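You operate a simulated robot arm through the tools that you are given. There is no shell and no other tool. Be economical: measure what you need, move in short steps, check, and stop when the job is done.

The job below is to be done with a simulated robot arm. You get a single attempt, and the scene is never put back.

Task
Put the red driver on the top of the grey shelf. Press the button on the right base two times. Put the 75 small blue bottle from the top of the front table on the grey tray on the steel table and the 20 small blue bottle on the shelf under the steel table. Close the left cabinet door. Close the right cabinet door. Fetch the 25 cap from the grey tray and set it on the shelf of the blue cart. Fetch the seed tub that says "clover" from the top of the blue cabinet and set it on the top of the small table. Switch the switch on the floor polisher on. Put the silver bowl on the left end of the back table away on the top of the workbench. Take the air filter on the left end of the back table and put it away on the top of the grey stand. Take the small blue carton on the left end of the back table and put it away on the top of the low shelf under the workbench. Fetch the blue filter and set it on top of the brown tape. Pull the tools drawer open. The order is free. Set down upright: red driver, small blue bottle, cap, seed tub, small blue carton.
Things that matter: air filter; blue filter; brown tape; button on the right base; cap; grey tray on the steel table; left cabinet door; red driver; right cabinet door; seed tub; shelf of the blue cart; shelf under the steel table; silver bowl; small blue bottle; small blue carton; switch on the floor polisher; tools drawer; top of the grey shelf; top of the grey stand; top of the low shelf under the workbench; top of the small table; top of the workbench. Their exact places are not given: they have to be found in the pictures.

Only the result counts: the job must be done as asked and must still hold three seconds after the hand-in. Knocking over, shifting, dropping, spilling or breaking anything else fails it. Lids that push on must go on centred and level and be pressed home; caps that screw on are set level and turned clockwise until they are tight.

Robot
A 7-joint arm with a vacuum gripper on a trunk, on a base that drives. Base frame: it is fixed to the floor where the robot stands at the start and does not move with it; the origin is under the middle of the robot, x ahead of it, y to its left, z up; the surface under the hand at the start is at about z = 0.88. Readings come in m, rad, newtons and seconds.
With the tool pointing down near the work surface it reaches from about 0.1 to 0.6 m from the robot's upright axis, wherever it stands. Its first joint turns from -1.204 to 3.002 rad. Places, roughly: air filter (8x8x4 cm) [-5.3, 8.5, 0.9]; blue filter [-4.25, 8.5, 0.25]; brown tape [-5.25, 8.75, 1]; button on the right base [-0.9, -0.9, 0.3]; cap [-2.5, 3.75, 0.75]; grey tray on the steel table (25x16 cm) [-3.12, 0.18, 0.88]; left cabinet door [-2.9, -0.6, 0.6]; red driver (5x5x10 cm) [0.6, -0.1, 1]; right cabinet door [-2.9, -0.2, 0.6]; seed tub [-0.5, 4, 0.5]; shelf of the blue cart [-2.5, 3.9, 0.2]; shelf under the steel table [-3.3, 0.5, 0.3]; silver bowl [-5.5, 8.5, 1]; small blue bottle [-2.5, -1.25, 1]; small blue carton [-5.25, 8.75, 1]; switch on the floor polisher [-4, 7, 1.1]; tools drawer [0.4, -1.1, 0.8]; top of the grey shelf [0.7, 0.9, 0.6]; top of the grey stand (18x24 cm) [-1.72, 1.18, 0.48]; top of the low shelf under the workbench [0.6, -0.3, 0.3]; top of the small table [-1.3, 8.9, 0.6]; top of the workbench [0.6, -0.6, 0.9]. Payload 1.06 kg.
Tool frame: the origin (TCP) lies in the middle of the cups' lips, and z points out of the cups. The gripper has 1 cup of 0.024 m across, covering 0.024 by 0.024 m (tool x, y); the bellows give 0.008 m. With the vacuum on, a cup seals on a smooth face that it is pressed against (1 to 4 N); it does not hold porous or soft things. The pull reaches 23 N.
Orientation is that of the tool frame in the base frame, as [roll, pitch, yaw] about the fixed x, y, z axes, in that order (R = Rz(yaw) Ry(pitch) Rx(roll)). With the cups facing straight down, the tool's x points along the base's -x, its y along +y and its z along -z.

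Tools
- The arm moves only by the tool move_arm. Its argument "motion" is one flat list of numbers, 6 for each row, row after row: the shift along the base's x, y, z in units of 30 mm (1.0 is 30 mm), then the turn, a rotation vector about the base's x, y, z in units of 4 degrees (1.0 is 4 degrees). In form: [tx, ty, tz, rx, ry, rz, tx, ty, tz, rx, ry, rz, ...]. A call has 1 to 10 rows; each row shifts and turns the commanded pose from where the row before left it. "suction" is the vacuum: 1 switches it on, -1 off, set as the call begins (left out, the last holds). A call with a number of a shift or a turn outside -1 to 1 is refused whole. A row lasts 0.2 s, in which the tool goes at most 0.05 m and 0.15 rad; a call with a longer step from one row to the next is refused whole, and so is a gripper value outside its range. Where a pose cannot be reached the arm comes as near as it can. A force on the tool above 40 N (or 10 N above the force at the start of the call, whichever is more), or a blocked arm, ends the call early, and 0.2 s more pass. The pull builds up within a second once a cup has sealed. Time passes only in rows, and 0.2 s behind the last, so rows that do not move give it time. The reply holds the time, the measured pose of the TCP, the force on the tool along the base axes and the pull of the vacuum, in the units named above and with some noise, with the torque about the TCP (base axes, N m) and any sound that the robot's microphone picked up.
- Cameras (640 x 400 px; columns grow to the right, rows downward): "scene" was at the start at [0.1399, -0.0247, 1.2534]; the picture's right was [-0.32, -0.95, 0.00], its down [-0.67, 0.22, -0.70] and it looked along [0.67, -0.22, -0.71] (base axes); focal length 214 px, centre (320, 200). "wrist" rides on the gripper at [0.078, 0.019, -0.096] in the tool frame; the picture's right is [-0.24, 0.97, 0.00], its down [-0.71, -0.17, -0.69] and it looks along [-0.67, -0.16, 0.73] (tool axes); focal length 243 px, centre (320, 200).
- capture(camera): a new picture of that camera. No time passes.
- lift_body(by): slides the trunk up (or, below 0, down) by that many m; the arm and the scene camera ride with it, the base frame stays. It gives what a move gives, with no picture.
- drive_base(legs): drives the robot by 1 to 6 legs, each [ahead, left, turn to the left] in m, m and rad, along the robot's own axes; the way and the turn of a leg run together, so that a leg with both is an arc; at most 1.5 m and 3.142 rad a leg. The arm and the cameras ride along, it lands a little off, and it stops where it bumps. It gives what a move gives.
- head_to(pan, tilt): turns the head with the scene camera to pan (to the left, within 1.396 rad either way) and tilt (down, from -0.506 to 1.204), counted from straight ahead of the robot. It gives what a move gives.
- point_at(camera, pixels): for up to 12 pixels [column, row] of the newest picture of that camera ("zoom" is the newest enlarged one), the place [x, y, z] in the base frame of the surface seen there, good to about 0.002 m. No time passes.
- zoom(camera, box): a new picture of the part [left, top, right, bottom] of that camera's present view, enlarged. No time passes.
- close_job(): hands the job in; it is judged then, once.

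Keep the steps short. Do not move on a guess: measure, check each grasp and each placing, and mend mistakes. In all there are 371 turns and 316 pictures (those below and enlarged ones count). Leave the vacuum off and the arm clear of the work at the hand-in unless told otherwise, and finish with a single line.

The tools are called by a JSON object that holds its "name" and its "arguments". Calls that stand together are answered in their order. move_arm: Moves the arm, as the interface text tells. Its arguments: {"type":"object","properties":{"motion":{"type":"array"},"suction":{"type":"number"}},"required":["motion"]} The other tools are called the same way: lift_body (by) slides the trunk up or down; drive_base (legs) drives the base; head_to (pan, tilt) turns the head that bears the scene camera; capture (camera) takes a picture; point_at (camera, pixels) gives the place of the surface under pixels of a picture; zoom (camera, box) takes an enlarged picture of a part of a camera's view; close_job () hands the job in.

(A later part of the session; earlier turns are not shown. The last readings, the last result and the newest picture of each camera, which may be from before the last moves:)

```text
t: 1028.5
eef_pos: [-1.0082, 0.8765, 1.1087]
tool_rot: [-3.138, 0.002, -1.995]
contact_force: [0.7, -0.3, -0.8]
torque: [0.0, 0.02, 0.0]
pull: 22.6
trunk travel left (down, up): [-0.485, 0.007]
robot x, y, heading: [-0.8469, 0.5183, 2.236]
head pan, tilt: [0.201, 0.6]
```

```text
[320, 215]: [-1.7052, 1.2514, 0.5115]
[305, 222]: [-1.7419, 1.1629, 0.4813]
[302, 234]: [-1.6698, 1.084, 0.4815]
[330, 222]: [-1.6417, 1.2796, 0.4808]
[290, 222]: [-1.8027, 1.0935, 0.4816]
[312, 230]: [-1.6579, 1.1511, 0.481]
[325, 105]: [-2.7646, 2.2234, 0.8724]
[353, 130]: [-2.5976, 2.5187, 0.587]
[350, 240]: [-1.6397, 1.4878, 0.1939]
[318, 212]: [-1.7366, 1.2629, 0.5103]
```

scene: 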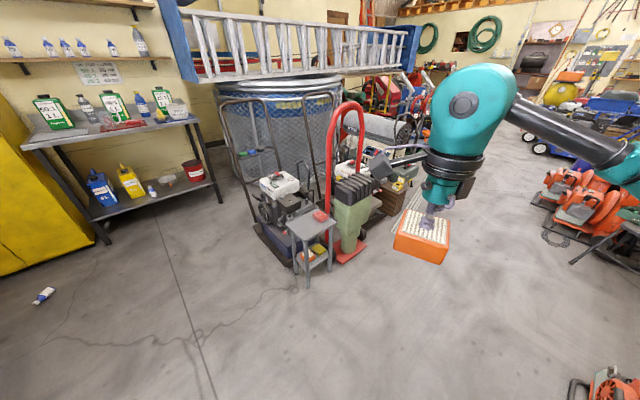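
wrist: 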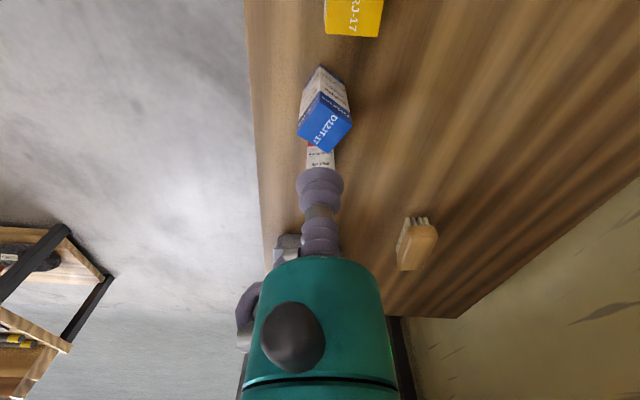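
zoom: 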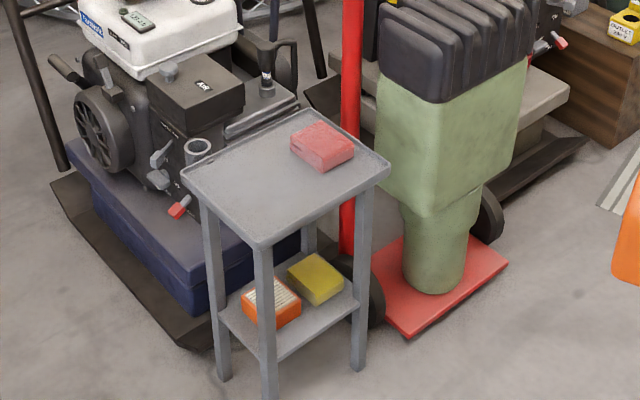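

Stand top z 0.481; free area centred at (-1.72,1.13) in front of the red sponge. Drive there.

{"name": "drive_base", "arguments": {"legs": [[0.528, 0.441, 0]]}}

{"name": "lift_body", "arguments": {"by": -0.4}}

{"name": "move_arm", "arguments": {"motion": [-0.4, 0.9, -0.5, 0, 0, 0, -0.4, 0.9, -0.5, 0, 0, 0, -0.4, 0.9, -0.5, 0, 0, 0, -0.2, 0.8, -0.5, 0, 0, 0]}}

{"name": "head_to", "arguments": {"pan": -0.2, "tilt": 0.8}}

{"name": "capture", "arguments": {"camera": "scene"}}

{"name": "capture", "arguments": {"camera": "wrist"}}

```text
t: 1032.8
eef_pos: [-1.6806, 1.0175, 1.1087]
tool_rot: [-3.138, 0.001, -1.979]
contact_force: [-0.1, -0.3, -0.6]
torque: [-0.01, 0.0, -0.02]
pull: 22.6
trunk travel left (down, up): [-0.485, 0.007]
robot x, y, heading: [-1.5169, 0.6605, 2.257]
head pan, tilt: [0.201, 0.6]
```

```text
t: 1036.6
eef_pos: [-1.6808, 1.0165, 0.7089]
tool_rot: [-3.139, 0.001, -1.979]
contact_force: [0.4, -0.4, -0.7]
torque: [0.04, 0.0, 0.0]
pull: 23.1
trunk travel left (down, up): [-0.085, 0.407]
robot x, y, heading: [-1.5125, 0.6549, 2.253]
head pan, tilt: [0.201, 0.6]
```

```text
t: 1037.6
eef_pos: [-1.7223, 1.1237, 0.6491]
tool_rot: [-3.138, 0.003, -1.979]
contact_force: [-0.3, 0.2, 0.1]
torque: [0.02, -0.02, -0.02]
pull: 22.9
trunk travel left (down, up): [-0.085, 0.407]
robot x, y, heading: [-1.5105, 0.6602, 2.256]
head pan, tilt: [0.201, 0.6]
```

```text
t: 1038.5
eef_pos: [-1.7224, 1.1223, 0.6492]
tool_rot: [-3.139, 0.0, -1.98]
contact_force: [0.7, -0.7, -1.2]
torque: [-0.01, -0.01, -0.01]
pull: 22.8
trunk travel left (down, up): [-0.085, 0.407]
robot x, y, heading: [-1.5104, 0.6594, 2.253]
head pan, tilt: [-0.201, 0.799]
```

```text
93 pictures are left
```

scene: 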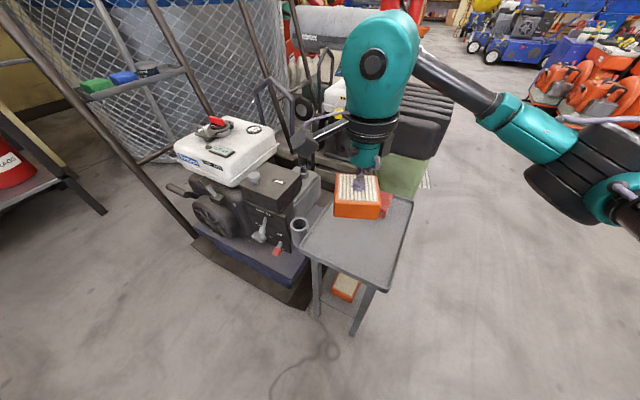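

```text
92 pictures are left
```

wrist: 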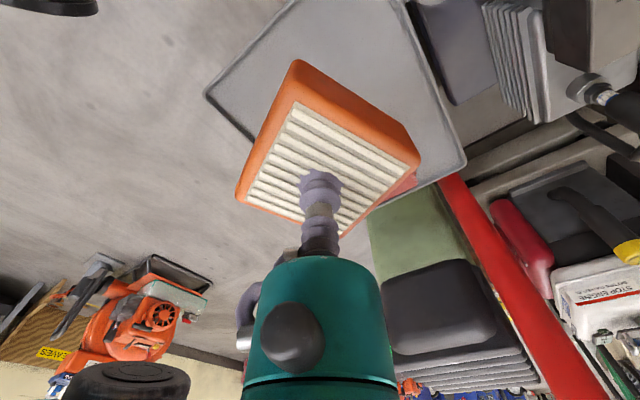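

Good position. Lower toward z 0.521.

{"name": "move_arm", "arguments": {"motion": [0, 0, -0.9, 0, 0, 0, 0, 0, -0.9, 0, 0, 0, 0, 0, -0.9, 0, 0, 0, 0, 0, -0.8, 0, 0, 0, 0, 0, -0.5, 0, 0, 0, 0, 0, -0.15, 0, 0, 0]}}

{"name": "zoom", "arguments": {"camera": "scene", "box": [280, 140, 430, 260]}}

```text
t: 1039.9
eef_pos: [-1.7231, 1.1227, 0.5239]
tool_rot: [-3.138, 0.001, -1.981]
contact_force: [0.0, 0.6, 0.1]
torque: [0.01, 0.0, 0.03]
pull: 22.4
trunk travel left (down, up): [-0.085, 0.407]
robot x, y, heading: [-1.5134, 0.6614, 2.255]
head pan, tilt: [-0.201, 0.799]
```

```text
3.33 times, centred on (355, 200) of scene
```

zoom: 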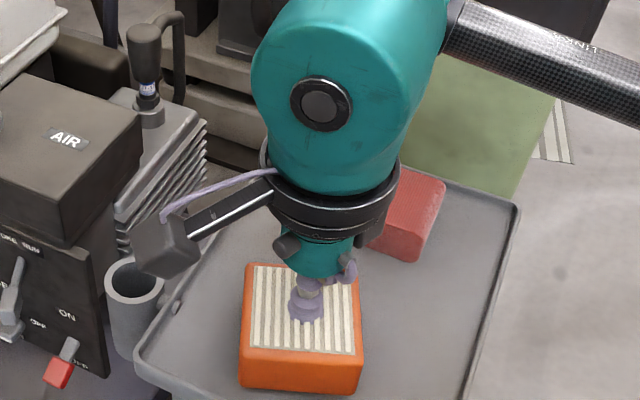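

{"name": "move_arm", "arguments": {"motion": [0, 0, -0.07, 0, 0, 0, 0, 0, -0.05, 0, 0, 0, 0, 0, 0, 0, 0, 0]}}

{"name": "move_arm", "arguments": {"motion": [0, 0, 0, 0, 0, 0, 0, 0, 0, 0, 0, 0, 0, 0, 0, 0, 0, 0, 0, 0, 0, 0, 0, 0, 0, 0, 0.2, 0, 0, 0, 0, 0, 0.7, 0, 0, 0, 0, 0, 0.9, 0, 0, 0, 0, 0, 0.9, 0, 0, 0], "suction": -1}}

{"name": "zoom", "arguments": {"camera": "scene", "box": [280, 140, 430, 260]}}

```text
t: 1040.7
eef_pos: [-1.722, 1.1213, 0.5207]
tool_rot: [-3.138, 0.003, -1.98]
contact_force: [2.1, 1.5, 3.2]
torque: [-0.03, 0.03, -0.01]
pull: 22.8
trunk travel left (down, up): [-0.085, 0.407]
robot x, y, heading: [-1.5125, 0.6598, 2.259]
head pan, tilt: [-0.201, 0.799]
```

```text
t: 1042.5
eef_pos: [-1.7225, 1.1219, 0.6009]
tool_rot: [-3.138, 0.002, -1.98]
contact_force: [1.0, -0.8, -0.3]
torque: [0.03, -0.01, 0.03]
pull: 0.0
trunk travel left (down, up): [-0.085, 0.407]
robot x, y, heading: [-1.5116, 0.6621, 2.258]
head pan, tilt: [-0.201, 0.799]
```

```text
3.33 times, centred on (355, 200) of scene
```

zoom: 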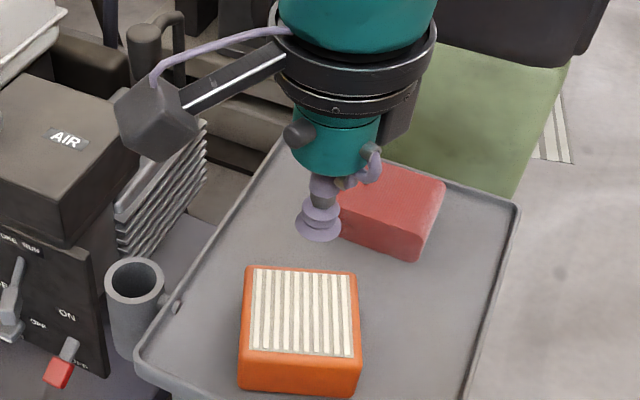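

The air filter is on the stand. Next, the cap on the blue cart. Raise and drive there.

{"name": "lift_body", "arguments": {"by": 0.4}}

{"name": "drive_base", "arguments": {"legs": [[-0.318, -0.387, 0], [0, 0, -0.69], [1.3, 0, 0], [1.2, 0.15, 0], [0.4, 0.4, 0], [0, 0, 1.2]]}}

{"name": "head_to", "arguments": {"pan": 0.3, "tilt": 0.55}}

{"name": "capture", "arguments": {"camera": "scene"}}

```text
t: 1046.3
eef_pos: [-1.7219, 1.1227, 1.0007]
tool_rot: [-3.136, 0.003, -1.979]
contact_force: [-0.3, 0.4, -0.1]
torque: [0.0, -0.01, -0.02]
pull: 0.0
trunk travel left (down, up): [-0.485, 0.007]
robot x, y, heading: [-1.5132, 0.6618, 2.254]
head pan, tilt: [-0.201, 0.799]
```

```text
t: 1070.5
eef_pos: [-1.921, 3.889, 1.0008]
tool_rot: [-3.138, 0.003, -1.528]
contact_force: [0.1, -0.5, -0.1]
torque: [0.01, 0.0, 0.03]
pull: 0.1
trunk travel left (down, up): [-0.485, 0.007]
robot x, y, heading: [-1.5284, 3.5681, 2.705]
head pan, tilt: [-0.201, 0.799]
```

```text
t: 1071.4
eef_pos: [-1.9209, 3.8887, 1.0015]
tool_rot: [-3.139, 0.003, -1.526]
contact_force: [-0.3, -1.3, 0.0]
torque: [-0.01, 0.01, 0.01]
pull: 0.1
trunk travel left (down, up): [-0.485, 0.007]
robot x, y, heading: [-1.5309, 3.5673, 2.709]
head pan, tilt: [0.3, 0.55]
```

```text
89 pictures are left
```

scene: 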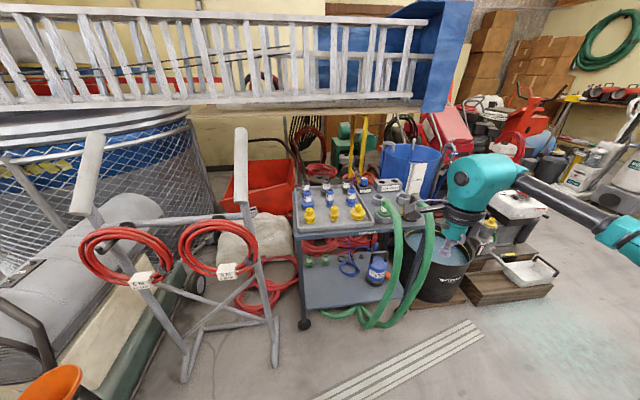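

Zoom on the cart's top tray and shelf.

{"name": "zoom", "arguments": {"camera": "scene", "box": [285, 165, 415, 235]}}

{"name": "zoom", "arguments": {"camera": "scene", "box": [285, 220, 435, 330]}}

{"name": "point_at", "arguments": {"camera": "scene", "pixels": [[335, 290], [350, 275], [360, 290], [378, 265], [348, 265], [320, 235], [300, 225], [310, 300], [400, 290], [325, 195], [303, 320], [395, 230]]}}

```text
4.92 times, centred on (350, 200) of scene
```

zoom: 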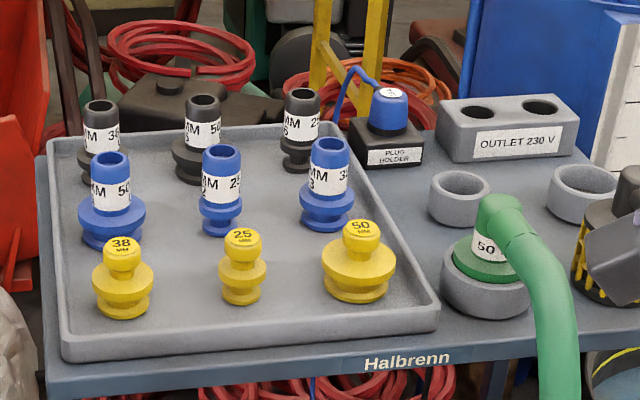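

```text
3.64 times, centred on (360, 275) of scene
```

zoom: 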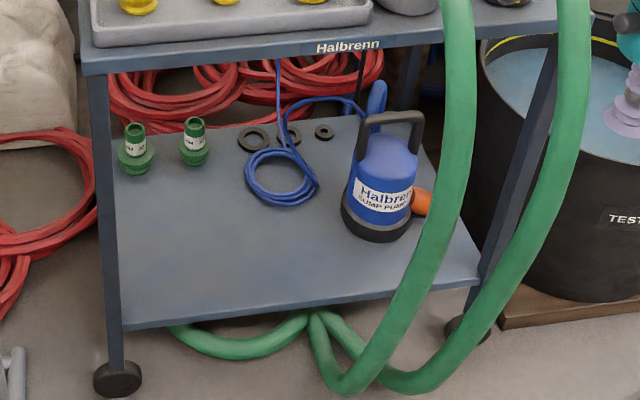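

```text
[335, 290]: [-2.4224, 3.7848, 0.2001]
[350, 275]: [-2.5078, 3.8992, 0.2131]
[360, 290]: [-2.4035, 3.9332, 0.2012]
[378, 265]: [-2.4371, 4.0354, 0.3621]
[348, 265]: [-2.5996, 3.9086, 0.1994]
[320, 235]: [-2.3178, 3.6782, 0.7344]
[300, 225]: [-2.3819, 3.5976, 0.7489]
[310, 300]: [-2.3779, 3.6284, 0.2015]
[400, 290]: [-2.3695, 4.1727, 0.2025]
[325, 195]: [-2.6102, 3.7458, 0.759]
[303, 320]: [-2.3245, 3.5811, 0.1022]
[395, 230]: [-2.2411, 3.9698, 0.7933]
```

The yellow "25" is the cap. Measure its top.

{"name": "zoom", "arguments": {"camera": "scene", "box": [318, 200, 350, 225]}}

{"name": "point_at", "arguments": {"camera": "zoom", "pixels": [[320, 120], [270, 120], [360, 120], [315, 105], [315, 140], [318, 122]]}}

```text
16.00 times, centred on (334, 212) of scene
```

zoom: 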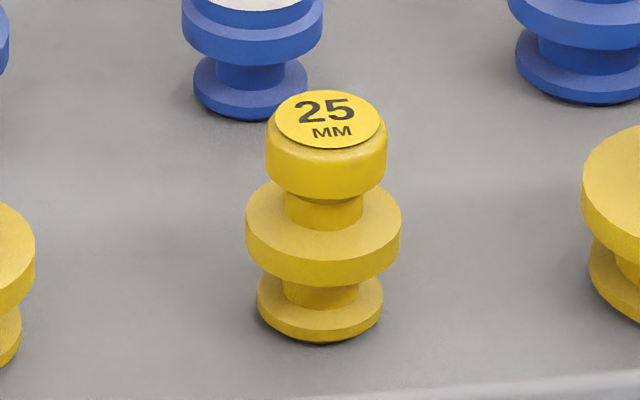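

```text
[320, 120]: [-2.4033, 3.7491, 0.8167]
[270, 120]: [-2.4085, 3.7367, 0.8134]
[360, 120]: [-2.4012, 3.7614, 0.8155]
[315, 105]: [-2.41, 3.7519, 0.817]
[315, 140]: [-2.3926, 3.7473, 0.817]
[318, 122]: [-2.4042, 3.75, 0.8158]
```

Cap centre (-2.403,3.750), top 0.817. Check the obstacles near the cart (A-frame legs, hoses).

{"name": "point_at", "arguments": {"camera": "scene", "pixels": [[272, 362], [185, 378], [243, 150], [350, 365], [385, 310], [420, 290], [400, 250], [235, 268], [265, 290], [375, 325]]}}

```text
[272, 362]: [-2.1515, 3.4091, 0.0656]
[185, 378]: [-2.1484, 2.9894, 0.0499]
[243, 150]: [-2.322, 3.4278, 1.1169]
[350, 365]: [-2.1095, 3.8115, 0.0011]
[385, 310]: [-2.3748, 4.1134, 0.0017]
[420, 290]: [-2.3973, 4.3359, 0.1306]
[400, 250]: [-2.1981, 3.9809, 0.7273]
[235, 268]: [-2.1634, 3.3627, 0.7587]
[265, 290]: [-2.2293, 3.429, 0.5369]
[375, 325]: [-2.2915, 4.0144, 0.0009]
```

I'll come straight in between the A-frame and the hoses: robot to (-1.92,3.55), heading 2.9.

{"name": "drive_base", "arguments": {"legs": [[0, 0, 0.19], [0.374, 0.113, 0]]}}

{"name": "move_arm", "arguments": {"motion": [-0.3, -0.3, -0.8, 0, 0, 0, -0.3, -0.3, -0.8, 0, 0, 0, -0.2, -0.3, -0.8, 0, 0, 0, 0, 0, -0.8, 0, 0, 0]}}

{"name": "capture", "arguments": {"camera": "wrist"}}

{"name": "head_to", "arguments": {"pan": 0.0, "tilt": 0.85}}

{"name": "capture", "arguments": {"camera": "scene"}}

```text
t: 1074.7
eef_pos: [-2.3338, 3.7909, 1.0019]
tool_rot: [-3.14, 0.002, -1.333]
contact_force: [-0.4, 0.7, 0.1]
torque: [-0.02, -0.01, 0.01]
pull: 0.0
trunk travel left (down, up): [-0.485, 0.007]
robot x, y, heading: [-1.8904, 3.5472, 2.899]
head pan, tilt: [0.3, 0.55]
```

```text
t: 1075.7
eef_pos: [-2.36, 3.7616, 0.9028]
tool_rot: [-3.136, 0.003, -1.332]
contact_force: [0.2, 0.3, -0.1]
torque: [-0.01, 0.01, 0.05]
pull: 0.0
trunk travel left (down, up): [-0.485, 0.007]
robot x, y, heading: [-1.8869, 3.5428, 2.904]
head pan, tilt: [0.3, 0.55]
```

```text
85 pictures are left
```

wrist: 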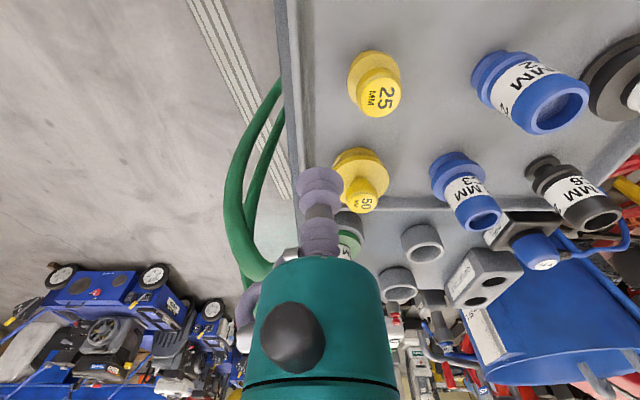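

```text
t: 1076.5
eef_pos: [-2.3597, 3.7624, 0.9044]
tool_rot: [-3.139, 0.001, -1.333]
contact_force: [0.6, -0.1, 0.1]
torque: [0.0, 0.04, -0.02]
pull: 0.1
trunk travel left (down, up): [-0.485, 0.007]
robot x, y, heading: [-1.8891, 3.5503, 2.9]
head pan, tilt: [0.0, 0.85]
```

```text
84 pictures are left
```

scene: 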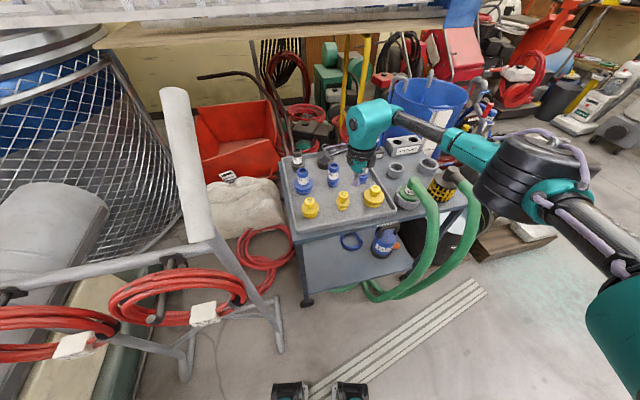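

Refine the cap's top centre from this closer view.

{"name": "zoom", "arguments": {"camera": "scene", "box": [328, 185, 360, 215]}}

{"name": "point_at", "arguments": {"camera": "wrist", "pixels": [[381, 97], [363, 95], [398, 98], [381, 82], [380, 113]]}}

```text
13.33 times, centred on (344, 200) of scene
```

zoom: 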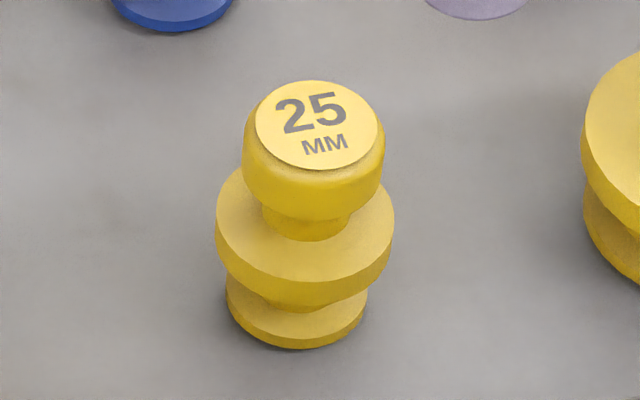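

```text
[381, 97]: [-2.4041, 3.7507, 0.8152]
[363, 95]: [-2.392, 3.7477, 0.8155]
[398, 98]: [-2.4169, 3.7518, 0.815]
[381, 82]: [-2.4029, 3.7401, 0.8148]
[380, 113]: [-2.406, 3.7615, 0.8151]
```

{"name": "move_arm", "arguments": {"motion": [-0.75, -0.2, 0, 0, 0, 0, -0.74, -0.2, -0.8, 0, 0, 0, 0, 0, -0.9, 0, 0, 0, 0, 0, -0.7, 0, 0, 0]}}

{"name": "zoom", "arguments": {"camera": "scene", "box": [328, 180, 360, 210]}}

```text
t: 1077.5
eef_pos: [-2.4031, 3.7507, 0.8332]
tool_rot: [-3.138, 0.004, -1.331]
contact_force: [0.3, -0.2, -0.2]
torque: [0.01, -0.03, -0.03]
pull: 0.0
trunk travel left (down, up): [-0.485, 0.007]
robot x, y, heading: [-1.8873, 3.5484, 2.9]
head pan, tilt: [0.0, 0.85]
```

```text
13.33 times, centred on (344, 195) of scene
```

zoom: 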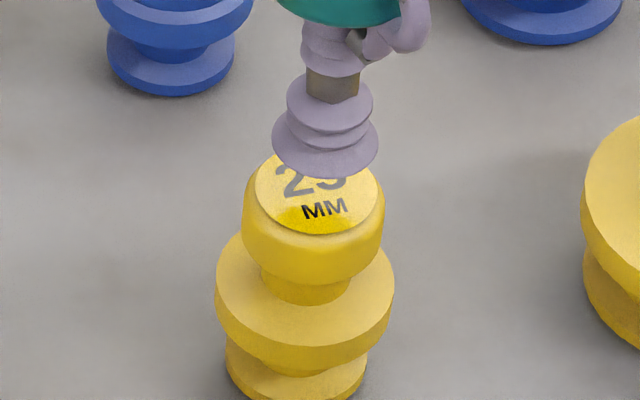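

Aligned. Descend, vacuum on, press firmly, then lift.

{"name": "move_arm", "arguments": {"motion": [-0.04, 0, -0.4, 0, 0, 0, 0, 0, -0.15, 0, 0, 0, 0, 0, -0.08, 0, 0, 0, 0, 0, -0.05, 0, 0, 0, 0, 0, 0, 0, 0, 0, 0, 0, 0, 0, 0, 0, 0, 0, 0, 0, 0, 0], "suction": 1}}

{"name": "move_arm", "arguments": {"motion": [0, 0, 0.3, 0, 0, 0, 0, 0, 0.6, 0, 0, 0, 0, 0, 0.9, 0, 0, 0, 0, 0, 0.9, 0, 0, 0, 0.3, 0, 0.9, 0, 0, 0, 0.8, 0, 0, 0, 0, 0, 0.8, 0, 0, 0, 0, 0, 0.8, 0, 0, 0, 0, 0]}}

```text
t: 1079.1
eef_pos: [-2.4004, 3.7483, 0.8218]
tool_rot: [-3.138, 0.002, -1.333]
contact_force: [-0.1, 0.1, -0.2]
torque: [-0.01, 0.01, -0.02]
pull: 0.1
out of reach, approached as far as the arm can: row 1
trunk travel left (down, up): [-0.485, 0.007]
robot x, y, heading: [-1.8865, 3.5499, 2.903]
head pan, tilt: [0.0, 0.85]
```

```text
t: 1080.9
eef_pos: [-2.3192, 3.7487, 0.9258]
tool_rot: [-3.137, 0.003, -1.333]
contact_force: [-1.0, -0.8, 0.4]
torque: [-0.03, 0.03, -0.01]
pull: 0.1
trunk travel left (down, up): [-0.485, 0.007]
robot x, y, heading: [-1.891, 3.5484, 2.9]
head pan, tilt: [0.0, 0.85]
```

Reach fell short before contact. Move the base 6 cm closer and retry.

{"name": "drive_base", "arguments": {"legs": [[0.06, 0.012, 0]]}}

```text
t: 1081.8
eef_pos: [-2.32, 3.7471, 0.9271]
tool_rot: [-3.138, 0.001, -1.329]
contact_force: [0.5, 0.1, 0.2]
torque: [0.02, 0.03, -0.03]
pull: 0.1
trunk travel left (down, up): [-0.485, 0.007]
robot x, y, heading: [-1.8872, 3.5468, 2.905]
head pan, tilt: [0.0, 0.85]
```

{"name": "drive_base", "arguments": {"legs": [[0.08, 0.02, 0]]}}

{"name": "capture", "arguments": {"camera": "scene"}}

```text
t: 1083.0
eef_pos: [-2.3204, 3.7469, 0.9269]
tool_rot: [-3.138, 0.002, -1.329]
contact_force: [0.2, 0.9, -0.4]
torque: [-0.01, -0.03, 0.0]
pull: 0.1
trunk travel left (down, up): [-0.485, 0.007]
robot x, y, heading: [-1.8872, 3.5467, 2.902]
head pan, tilt: [0.0, 0.85]
stopped in leg 1: the robot was blocked; the commanded pose is now the measured one
```

```text
81 pictures are left
```

scene: 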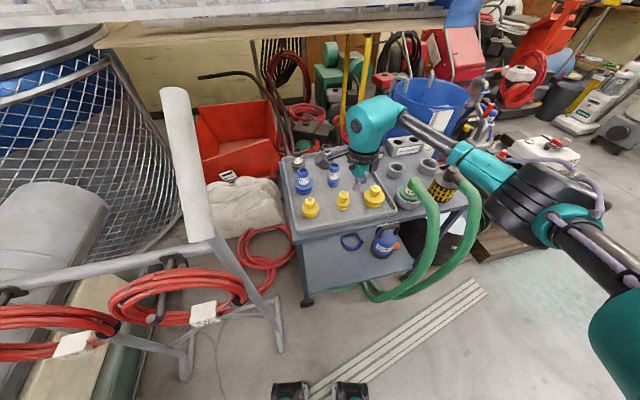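

The A-frame leg is about 0.29 m away and blocks the base. Shift +y 10 cm, then closer.

{"name": "drive_base", "arguments": {"legs": [[0.0, -0.12, 0], [0.05, 0.0, 0]]}}

{"name": "point_at", "arguments": {"camera": "scene", "pixels": [[282, 345], [187, 360]]}}

```text
t: 1085.2
eef_pos: [-2.3427, 3.875, 0.9249]
tool_rot: [-3.137, 0.003, -1.326]
contact_force: [-0.5, -0.7, -0.6]
torque: [0.0, 0.0, 0.03]
pull: 0.1
trunk travel left (down, up): [-0.485, 0.007]
robot x, y, heading: [-1.9063, 3.6832, 2.912]
head pan, tilt: [0.0, 0.85]
```

```text
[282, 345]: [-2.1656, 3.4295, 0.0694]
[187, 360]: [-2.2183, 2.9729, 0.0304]
```

{"name": "move_arm", "arguments": {"motion": [-0.5, -0.8, 0, 0, 0, 0, -0.5, -0.8, 0, 0, 0, 0, -0.5, -0.8, 0, 0, 0, 0, -0.5, -0.9, 0, 0, 0, 0, 0, -0.85, -0.5, 0, 0, 0, 0, 0, -0.9, 0, 0, 0, 0, 0, -0.9, 0, 0, 0, 0, 0, -0.8, 0, 0, 0]}}

{"name": "zoom", "arguments": {"camera": "wrist", "box": [260, 110, 380, 210]}}

```text
t: 1087.0
eef_pos: [-2.4007, 3.7497, 0.8331]
tool_rot: [-3.139, 0.002, -1.325]
contact_force: [-0.2, 0.2, -0.8]
torque: [0.0, 0.01, 0.01]
pull: 0.1
trunk travel left (down, up): [-0.485, 0.007]
robot x, y, heading: [-1.9045, 3.6801, 2.91]
head pan, tilt: [0.0, 0.85]
```

```text
4.00 times, centred on (320, 160) of wrist
```

zoom: 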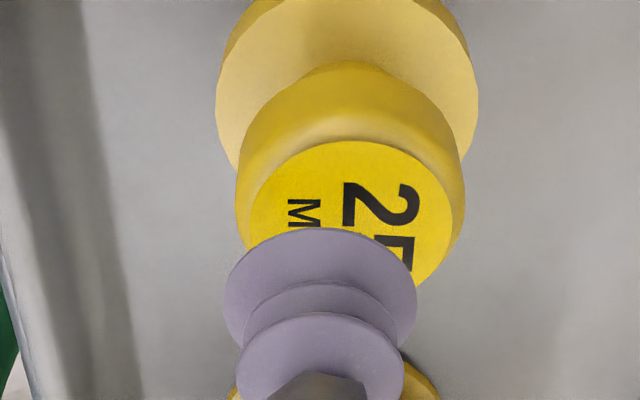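

Shift 3.5 mm toward -x, then descend with vacuum.

{"name": "move_arm", "arguments": {"motion": [-0.12, 0.03, -0.3, 0, 0, 0, 0, 0, -0.2, 0, 0, 0, 0, 0, -0.1, 0, 0, 0, 0, 0, -0.06, 0, 0, 0, 0, 0, 0, 0, 0, 0, 0, 0, 0, 0, 0, 0, 0, 0, 0, 0, 0, 0]}}

```text
t: 1088.6
eef_pos: [-2.4043, 3.7518, 0.8132]
tool_rot: [-3.141, 0.002, -1.323]
contact_force: [-0.9, -0.2, 7.1]
torque: [0.01, 0.03, 0.01]
pull: 22.8
trunk travel left (down, up): [-0.485, 0.007]
robot x, y, heading: [-1.9098, 3.6794, 2.911]
head pan, tilt: [0.0, 0.85]
```

Sealed (7 N press). Lift, bring it out in front of the cart, and reposition.

{"name": "move_arm", "arguments": {"motion": [0, 0, 0.3, 0, 0, 0, 0, 0, 0.7, 0, 0, 0, 0, 0, 0.9, 0, 0, 0, 0, 0, 0.9, 0, 0, 0, 0.7, 0, 0.3, 0, 0, 0, 0.9, 0, 0, 0, 0, 0, 0.9, 0, 0, 0, 0, 0, 0.9, 0, 0, 0, 0, -0.3, 0.9, -0.2, 0, 0, 0, -0.3]}}

{"name": "drive_base", "arguments": {"legs": [[-0.04, 0.05, 0], [0, 0, -0.16]]}}

{"name": "lift_body", "arguments": {"by": -0.4}}

{"name": "head_to", "arguments": {"pan": 0.0, "tilt": 0.8}}

{"name": "capture", "arguments": {"camera": "scene"}}

```text
t: 1090.6
eef_pos: [-2.2765, 3.7453, 0.9051]
tool_rot: [-3.14, 0.002, -1.366]
contact_force: [0.0, 0.6, -0.2]
torque: [-0.01, 0.01, 0.0]
pull: 23.0
trunk travel left (down, up): [-0.485, 0.007]
robot x, y, heading: [-1.9068, 3.6826, 2.908]
head pan, tilt: [0.0, 0.85]
```

```text
t: 1092.4
eef_pos: [-2.2331, 3.7436, 0.9043]
tool_rot: [-3.138, 0.002, -1.532]
contact_force: [-1.5, -0.1, -1.3]
torque: [-0.01, -0.01, 0.01]
pull: 22.5
trunk travel left (down, up): [-0.485, 0.007]
robot x, y, heading: [-1.8808, 3.6215, 2.742]
head pan, tilt: [0.0, 0.85]
```

```text
t: 1096.3
eef_pos: [-2.234, 3.7446, 0.5037]
tool_rot: [-3.138, 0.003, -1.53]
contact_force: [-0.7, -1.2, -0.9]
torque: [0.0, 0.0, 0.0]
pull: 22.6
trunk travel left (down, up): [-0.085, 0.407]
robot x, y, heading: [-1.8813, 3.6185, 2.749]
head pan, tilt: [0.0, 0.85]
```

```text
t: 1096.9
eef_pos: [-2.2337, 3.7447, 0.5035]
tool_rot: [-3.138, 0.002, -1.53]
contact_force: [0.4, 0.7, -0.9]
torque: [0.0, -0.01, -0.04]
pull: 22.6
trunk travel left (down, up): [-0.085, 0.407]
robot x, y, heading: [-1.8801, 3.6198, 2.742]
head pan, tilt: [0.0, 0.799]
```

```text
79 pictures are left
```

scene: 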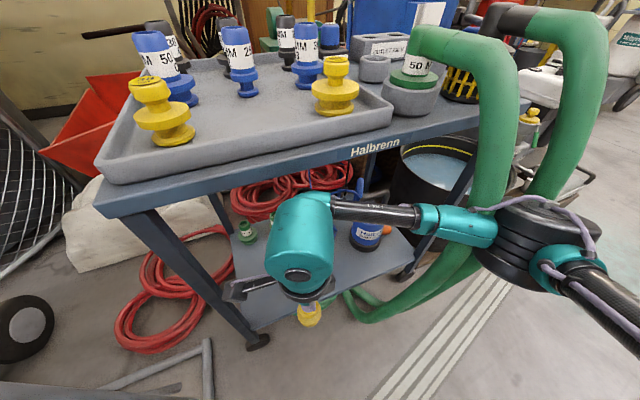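

{"name": "point_at", "arguments": {"camera": "scene", "pixels": [[520, 215], [495, 150], [465, 265], [400, 215], [460, 220], [545, 150], [560, 215], [310, 255], [420, 300]]}}

```text
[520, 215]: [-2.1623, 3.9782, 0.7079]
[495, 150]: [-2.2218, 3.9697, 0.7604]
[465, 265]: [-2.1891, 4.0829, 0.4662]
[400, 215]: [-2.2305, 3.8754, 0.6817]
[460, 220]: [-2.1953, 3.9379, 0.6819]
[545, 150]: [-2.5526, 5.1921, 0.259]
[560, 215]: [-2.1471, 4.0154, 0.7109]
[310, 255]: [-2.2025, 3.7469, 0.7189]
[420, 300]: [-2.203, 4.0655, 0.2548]
```

The elbow is too close to the hoses. I'll back away, then turn the tool clockwise and lower it in the open.

{"name": "drive_base", "arguments": {"legs": [[-0.127, 0.044, 0]]}}

{"name": "lift_body", "arguments": {"by": -0.08}}

{"name": "move_arm", "arguments": {"motion": [0, 0, -0.5, 0, 0, -1, 0, 0, -0.5, 0, 0, -1, 0, 0, -0.5, 0, 0, -1, 0, 0, -0.5, 0, 0, -1, 0, 0, -0.4, 0, 0, -1, 0, 0, 0, 0, 0, -1, 0, 0, 0, 0, 0, -1, 0, 0, 0, 0, 0, -1, 0, 0, 0, 0, 0, -1, 0, 0, 0, 0, 0, -1]}}

{"name": "capture", "arguments": {"camera": "scene"}}

```text
t: 1098.2
eef_pos: [-2.1312, 3.655, 0.504]
tool_rot: [-3.139, 0.001, -1.529]
contact_force: [0.4, 0.3, 0.0]
torque: [0.03, 0.0, -0.04]
pull: 22.9
trunk travel left (down, up): [-0.085, 0.407]
robot x, y, heading: [-1.7765, 3.5321, 2.755]
head pan, tilt: [0.0, 0.799]
```

```text
t: 1099.4
eef_pos: [-2.132, 3.6559, 0.4225]
tool_rot: [-3.139, 0.002, -1.528]
contact_force: [-0.8, 0.9, 0.1]
torque: [0.02, 0.0, -0.01]
pull: 23.0
trunk travel left (down, up): [-0.005, 0.487]
robot x, y, heading: [-1.7758, 3.526, 2.75]
head pan, tilt: [0.0, 0.799]
```

```text
t: 1101.6
eef_pos: [-2.1319, 3.6554, 0.352]
tool_rot: [-3.139, 0.002, -2.229]
contact_force: [-0.9, 0.1, -0.2]
torque: [-0.03, 0.02, 0.03]
pull: 22.9
trunk travel left (down, up): [-0.005, 0.487]
robot x, y, heading: [-1.7776, 3.5314, 2.741]
head pan, tilt: [0.0, 0.799]
```

```text
78 pictures are left
```

scene: 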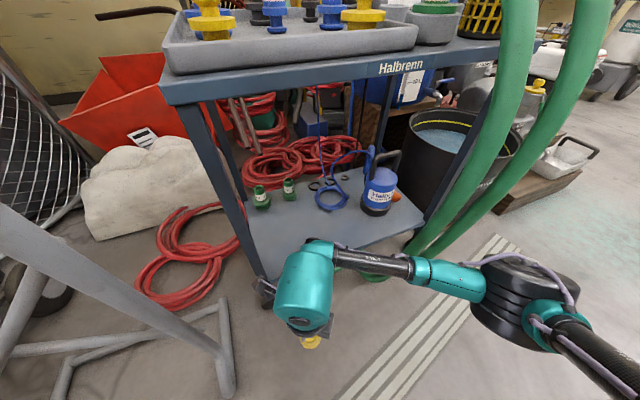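

Clear now. Extend toward the shelf in steps.

{"name": "move_arm", "arguments": {"motion": [-0.8, 0.1, 0, 0, 0, -1, -0.8, 0.1, 0, 0, 0, -1, -0.8, 0.1, 0, 0, 0, -1, -0.8, 0.1, 0, 0, 0, -1, -0.8, 0.1, 0, 0, 0, -1]}}

{"name": "capture", "arguments": {"camera": "scene"}}

{"name": "point_at", "arguments": {"camera": "scene", "pixels": [[480, 260], [440, 265], [510, 270], [390, 250], [450, 215], [235, 230]]}}

```text
t: 1102.8
eef_pos: [-2.2503, 3.6699, 0.3532]
tool_rot: [-3.139, 0.003, -2.576]
contact_force: [-0.7, 0.0, -0.8]
torque: [-0.01, -0.02, -0.01]
pull: 22.9
trunk travel left (down, up): [-0.005, 0.487]
robot x, y, heading: [-1.7777, 3.5319, 2.747]
head pan, tilt: [0.0, 0.799]
```

```text
77 pictures are left
```

scene: 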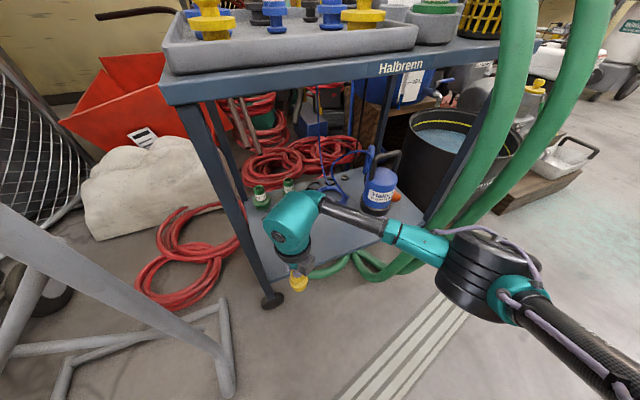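

```text
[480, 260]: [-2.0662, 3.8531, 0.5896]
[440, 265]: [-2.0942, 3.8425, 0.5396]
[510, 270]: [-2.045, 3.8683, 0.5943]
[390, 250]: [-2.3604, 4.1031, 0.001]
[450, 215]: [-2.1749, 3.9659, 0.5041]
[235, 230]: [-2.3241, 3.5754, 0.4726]
```

{"name": "move_arm", "arguments": {"motion": [-0.8, 0.05, 0, 0, 0, 0, -0.8, 0.05, 0, 0, 0, 0, -0.8, 0.05, 0, 0, 0, 0]}}

{"name": "capture", "arguments": {"camera": "scene"}}

{"name": "point_at", "arguments": {"camera": "scene", "pixels": [[470, 250], [440, 260], [420, 250], [440, 215], [400, 235]]}}

```text
t: 1103.6
eef_pos: [-2.3219, 3.6745, 0.3525]
tool_rot: [-3.138, 0.003, -2.576]
contact_force: [0.1, -1.1, -0.1]
torque: [0.0, -0.03, 0.01]
pull: 23.4
trunk travel left (down, up): [-0.005, 0.487]
robot x, y, heading: [-1.7776, 3.5306, 2.744]
head pan, tilt: [0.0, 0.799]
```

```text
76 pictures are left
```

scene: 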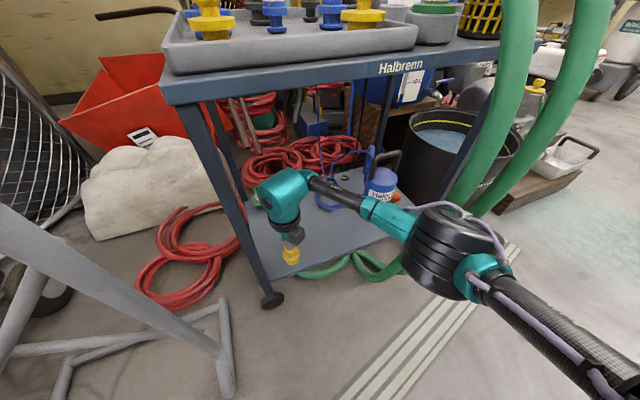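

```text
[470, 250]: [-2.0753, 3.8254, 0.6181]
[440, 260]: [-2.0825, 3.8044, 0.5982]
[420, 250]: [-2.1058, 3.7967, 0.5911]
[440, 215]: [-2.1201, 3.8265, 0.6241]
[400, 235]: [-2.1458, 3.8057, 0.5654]
```

Clearance grows. Continue to (-2.395,3.68) and lower.

{"name": "move_arm", "arguments": {"motion": [-0.8, 0.05, 0, 0, 0, 0, -0.8, 0.05, 0, 0, 0, 0, -0.8, 0.05, -0.3, 0, 0, 0, 0, 0, -0.8, 0, 0, 0, 0, 0, -0.8, 0, 0, 0]}}

{"name": "capture", "arguments": {"camera": "wrist"}}

{"name": "zoom", "arguments": {"camera": "scene", "box": [220, 150, 400, 300]}}

```text
t: 1104.8
eef_pos: [-2.3802, 3.6742, 0.3287]
tool_rot: [-3.139, 0.003, -2.576]
contact_force: [0.2, -0.1, -1.3]
torque: [0.04, 0.01, 0.01]
pull: 22.9
out of reach, approached as far as the arm can: row 3, 4, 5
trunk travel left (down, up): [-0.005, 0.487]
robot x, y, heading: [-1.7797, 3.5302, 2.746]
head pan, tilt: [0.0, 0.799]
```

```text
75 pictures are left
```

wrist: 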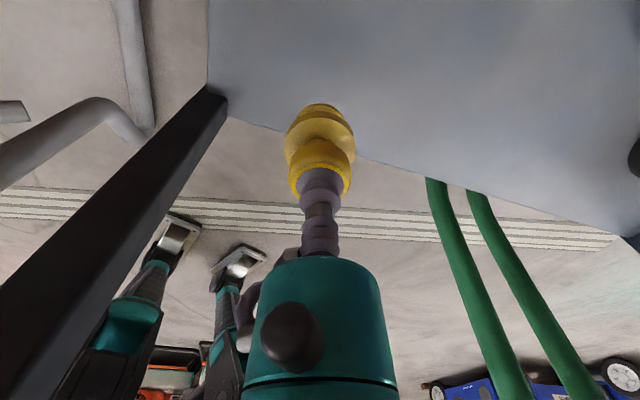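

```text
2.67 times, centred on (310, 225) of scene
```

zoom: 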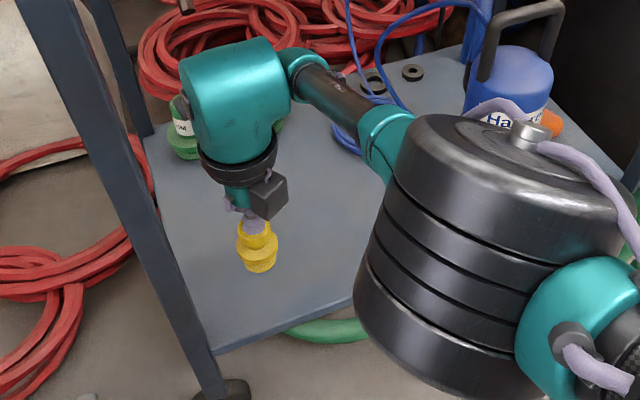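

At the reach limit; move the base 5 cm closer and then lower.

{"name": "drive_base", "arguments": {"legs": [[0.046, 0.019, 0]]}}

{"name": "move_arm", "arguments": {"motion": [0.5, 0, -0.5, 0, 0, 0, 0.5, 0, -0.5, 0, 0, 0, 0, 0, -0.5, 0, 0, 0]}}

{"name": "zoom", "arguments": {"camera": "scene", "box": [220, 150, 400, 300]}}

```text
t: 1105.7
eef_pos: [-2.4295, 3.676, 0.3283]
tool_rot: [-3.138, 0.0, -2.573]
contact_force: [-0.4, 0.7, -1.3]
torque: [-0.01, 0.03, 0.02]
pull: 23.1
trunk travel left (down, up): [-0.005, 0.487]
robot x, y, heading: [-1.8261, 3.5298, 2.751]
head pan, tilt: [0.0, 0.799]
```

```text
t: 1106.5
eef_pos: [-2.3973, 3.6756, 0.2854]
tool_rot: [-3.139, 0.001, -2.576]
contact_force: [-0.1, 0.9, -0.7]
torque: [0.0, 0.0, 0.04]
pull: 23.3
trunk travel left (down, up): [-0.005, 0.487]
robot x, y, heading: [-1.8259, 3.528, 2.746]
head pan, tilt: [0.0, 0.799]
```

```text
2.67 times, centred on (310, 225) of scene
```

zoom: 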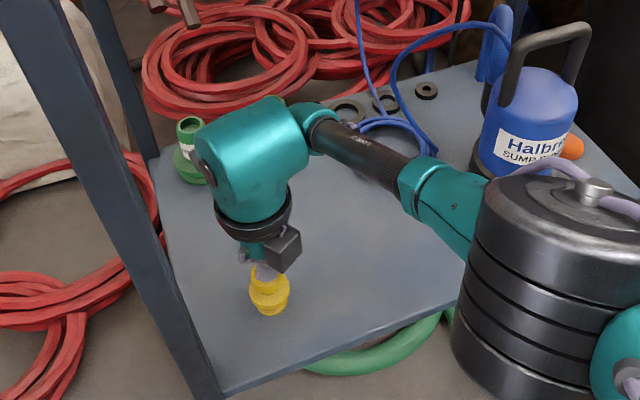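

Over the shelf, clear of everything. Lower to contact near z 0.26.

{"name": "move_arm", "arguments": {"motion": [0, 0, -0.4, 0, 0, 0, 0, 0, -0.3, 0, 0, 0, 0, 0, -0.08, 0, 0, 0, 0, 0, 0, 0, 0, 0]}}

{"name": "move_arm", "arguments": {"motion": [0, 0, -0.07, 0, 0, 0, 0, 0, 0, 0, 0, 0]}}

```text
t: 1107.5
eef_pos: [-2.3987, 3.6757, 0.2613]
tool_rot: [-3.138, -0.002, -2.575]
contact_force: [-0.6, 0.6, 17.4]
torque: [-0.02, 0.02, 0.02]
pull: 23.2
trunk travel left (down, up): [-0.005, 0.487]
robot x, y, heading: [-1.8287, 3.5294, 2.751]
head pan, tilt: [0.0, 0.799]
```

```text
t: 1108.1
eef_pos: [-2.3989, 3.6754, 0.2605]
tool_rot: [-3.14, -0.003, -2.575]
contact_force: [2.8, 0.6, 12.3]
torque: [-0.05, -0.03, -0.01]
pull: 22.8
trunk travel left (down, up): [-0.005, 0.487]
robot x, y, heading: [-1.8292, 3.5324, 2.747]
head pan, tilt: [0.0, 0.799]
```

Contact. Ease slightly, release, rise and check.

{"name": "move_arm", "arguments": {"motion": [0, 0, 0.06, 0, 0, 0, 0, 0, 0, 0, 0, 0]}}

{"name": "move_arm", "arguments": {"motion": [0, 0, 0, 0, 0, 0, 0, 0, 0, 0, 0, 0, 0, 0, 0, 0, 0, 0, 0, 0, 0, 0, 0, 0, 0, 0, 0.15, 0, 0, 0, 0, 0, 0.6, 0, 0, 0, 0, 0, 0.9, 0, 0, 0, 0, 0, 0.6, 0, 0, 0], "suction": -1}}

{"name": "zoom", "arguments": {"camera": "scene", "box": [220, 150, 400, 300]}}

```text
t: 1108.7
eef_pos: [-2.398, 3.676, 0.26]
tool_rot: [-3.14, 0.002, -2.576]
contact_force: [1.2, -3.2, 8.9]
torque: [-0.08, 0.06, 0.02]
pull: 23.1
trunk travel left (down, up): [-0.005, 0.487]
robot x, y, heading: [-1.826, 3.527, 2.752]
head pan, tilt: [0.0, 0.799]
```

```text
t: 1110.5
eef_pos: [-2.3995, 3.6783, 0.3277]
tool_rot: [-3.138, 0.005, -2.576]
contact_force: [-0.1, 0.2, -0.6]
torque: [-0.03, 0.03, -0.01]
pull: 0.0
trunk travel left (down, up): [-0.005, 0.487]
robot x, y, heading: [-1.8286, 3.5286, 2.752]
head pan, tilt: [0.0, 0.799]
```

```text
2.67 times, centred on (310, 225) of scene
```

zoom: 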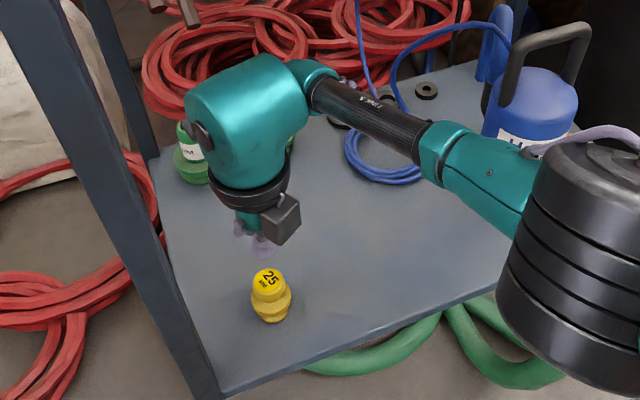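

The cap stands upright on the cart shelf. Retreat, and then in the open I'll test once more how low the arm can get close to the base, as the 75 bottle still lies on the floor.

{"name": "move_arm", "arguments": {"motion": [0.8, -0.05, 0, 0, 0, 0, 0.8, -0.05, 0, 0, 0, 0, 0.8, -0.05, 0, 0, 0, 0, 0.8, -0.05, 0, 0, 0, 0, 0.8, -0.05, 0, 0, 0, 0, 0.8, 0, 0, 0, 0, 0, 0.8, 0, 0, 0, 0, 0, 0.8, 0, 0, 0, 0, 0]}}

{"name": "drive_base", "arguments": {"legs": [[-0.5, 0, 0]]}}

{"name": "move_arm", "arguments": {"motion": [0.8, 0, -0.5, 0, 0, 1, 0.8, 0, -0.5, 0, 0, 1, 0.5, 0, -0.7, 0, 0, 1, 0, 0, -0.9, 0, 0, 1, 0, 0, -0.9, 0, 0, 1, 0, 0, -0.9, 0, 0, 1, 0, 0, -0.9, 0, 0, 0, 0, 0, -0.9, 0, 0, 0]}}

{"name": "head_to", "arguments": {"pan": -0.5, "tilt": 0.9}}

{"name": "capture", "arguments": {"camera": "scene"}}

```text
t: 1112.3
eef_pos: [-2.207, 3.6672, 0.3285]
tool_rot: [-3.137, 0.004, -2.575]
contact_force: [-0.3, 0.7, -0.2]
torque: [-0.03, 0.01, 0.02]
pull: 0.1
trunk travel left (down, up): [-0.005, 0.487]
robot x, y, heading: [-1.8268, 3.5288, 2.753]
head pan, tilt: [0.0, 0.799]
```

```text
t: 1115.3
eef_pos: [-1.7328, 3.4703, 0.3262]
tool_rot: [-3.136, 0.002, -2.568]
contact_force: [0.4, 0.2, 0.1]
torque: [-0.05, 0.0, -0.02]
pull: 0.1
trunk travel left (down, up): [-0.005, 0.487]
robot x, y, heading: [-1.3529, 3.3346, 2.754]
head pan, tilt: [0.0, 0.799]
```

```text
t: 1117.1
eef_pos: [-1.6711, 3.4693, 0.1408]
tool_rot: [-3.138, 0.001, -2.151]
contact_force: [0.1, 0.4, 1.2]
torque: [0.0, 0.04, 0.02]
pull: 0.0
trunk travel left (down, up): [-0.005, 0.487]
robot x, y, heading: [-1.3555, 3.3366, 2.754]
head pan, tilt: [0.0, 0.799]
```

```text
t: 1118.0
eef_pos: [-1.6712, 3.4717, 0.1402]
tool_rot: [-3.139, 0.002, -2.15]
contact_force: [-0.5, 0.2, -0.3]
torque: [0.02, -0.03, 0.01]
pull: 0.1
trunk travel left (down, up): [-0.005, 0.487]
robot x, y, heading: [-1.3518, 3.3305, 2.756]
head pan, tilt: [-0.499, 0.901]
```

```text
71 pictures are left
```

scene: 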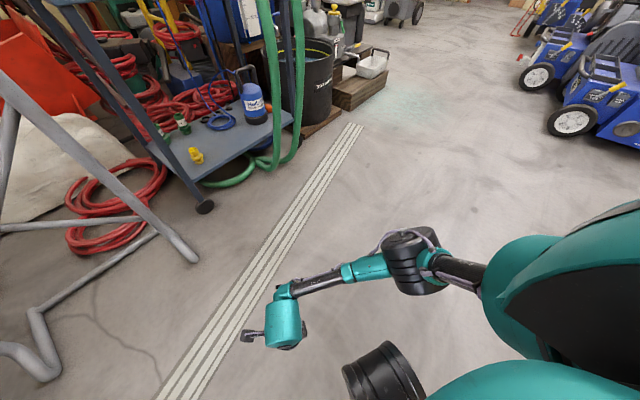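

No limit message this time: with the tool turned further clockwise the arm has a lower shape. Test further down.

{"name": "move_arm", "arguments": {"motion": [0, 0, -0.8, 0, 0, 0, 0, 0, -0.8, 0, 0, 0, 0, 0, -0.8, 0, 0, 0, 0, 0, -0.5, 0, 0, 0]}}

```text
t: 1119.0
eef_pos: [-1.6709, 3.4715, 0.0534]
tool_rot: [-3.138, 0.004, -2.151]
contact_force: [-0.5, 0.1, 0.0]
torque: [0.02, -0.04, 0.03]
pull: 0.0
trunk travel left (down, up): [-0.005, 0.487]
robot x, y, heading: [-1.3531, 3.3322, 2.751]
head pan, tilt: [-0.499, 0.901]
```

It reaches z 0.053, so the bottle on the floor is recoverable after all. Raise and drive back to it.

{"name": "move_arm", "arguments": {"motion": [0, 0, 0.9, 0, 0, 0, 0, 0, 0.9, 0, 0, 0, 0, 0, 0.9, 0, 0, 0, 0, 0, 0.9, 0, 0, 0]}}

{"name": "lift_body", "arguments": {"by": 0.4}}

{"name": "drive_base", "arguments": {"legs": [[0, 0, 1.96], [0.9, 0.15, 0], [1.2, 0.15, 0], [0.75, 0, 0], [0.28, -1.15, 0], [0, 0, -0.73]]}}

{"name": "head_to", "arguments": {"pan": 0.0, "tilt": 0.9}}

{"name": "capture", "arguments": {"camera": "scene"}}

```text
t: 1120.0
eef_pos: [-1.6715, 3.4716, 0.1636]
tool_rot: [-3.14, 0.002, -2.152]
contact_force: [0.5, 0.1, 0.0]
torque: [-0.01, -0.03, 0.0]
pull: 0.0
trunk travel left (down, up): [-0.005, 0.487]
robot x, y, heading: [-1.3533, 3.333, 2.754]
head pan, tilt: [-0.499, 0.901]
```

```text
t: 1123.9
eef_pos: [-1.6699, 3.4706, 0.5622]
tool_rot: [-3.139, 0.001, -2.151]
contact_force: [-0.4, -0.9, -0.8]
torque: [-0.05, 0.01, 0.0]
pull: 0.1
trunk travel left (down, up): [-0.405, 0.087]
robot x, y, heading: [-1.3543, 3.3324, 2.755]
head pan, tilt: [-0.499, 0.901]
```

```text
t: 1154.8
eef_pos: [-2.3126, -0.1563, 0.5627]
tool_rot: [-3.137, 0.002, -0.91]
contact_force: [0.3, -0.5, 0.0]
torque: [-0.03, 0.02, 0.01]
pull: 0.1
trunk travel left (down, up): [-0.405, 0.087]
robot x, y, heading: [-2.0791, 0.1014, -2.291]
head pan, tilt: [-0.499, 0.901]
```

```text
t: 1155.8
eef_pos: [-2.3137, -0.1563, 0.5609]
tool_rot: [-3.14, 0.001, -0.91]
contact_force: [0.6, 0.7, -0.1]
torque: [-0.01, 0.0, 0.0]
pull: 0.0
trunk travel left (down, up): [-0.405, 0.087]
robot x, y, heading: [-2.0796, 0.1025, -2.286]
head pan, tilt: [0.0, 0.901]
```

```text
70 pictures are left
```

scene: 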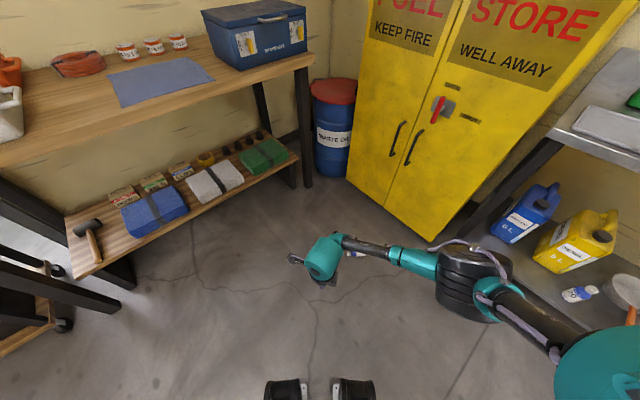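

Drive so the hand is above the bottle, then lower the trunk and look with the wrist camera.

{"name": "drive_base", "arguments": {"legs": [[0.348, -0.227, 0]]}}

{"name": "lift_body", "arguments": {"by": -0.35}}

{"name": "capture", "arguments": {"camera": "wrist"}}

```text
t: 1158.4
eef_pos: [-2.7152, -0.2842, 0.5623]
tool_rot: [-3.138, 0.001, -0.895]
contact_force: [-0.3, -0.5, 0.0]
torque: [0.0, 0.04, 0.02]
pull: 0.1
trunk travel left (down, up): [-0.405, 0.087]
robot x, y, heading: [-2.4881, -0.0261, -2.269]
head pan, tilt: [0.0, 0.901]
```

```text
t: 1161.8
eef_pos: [-2.7153, -0.2846, 0.2118]
tool_rot: [-3.138, 0.002, -0.895]
contact_force: [0.5, 0.2, 0.5]
torque: [0.01, -0.01, -0.03]
pull: 0.0
trunk travel left (down, up): [-0.055, 0.437]
robot x, y, heading: [-2.4876, -0.0246, -2.276]
head pan, tilt: [0.0, 0.901]
```

```text
69 pictures are left
```

wrist: 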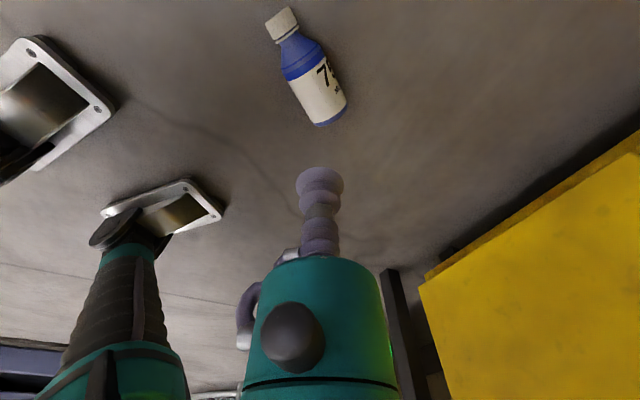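

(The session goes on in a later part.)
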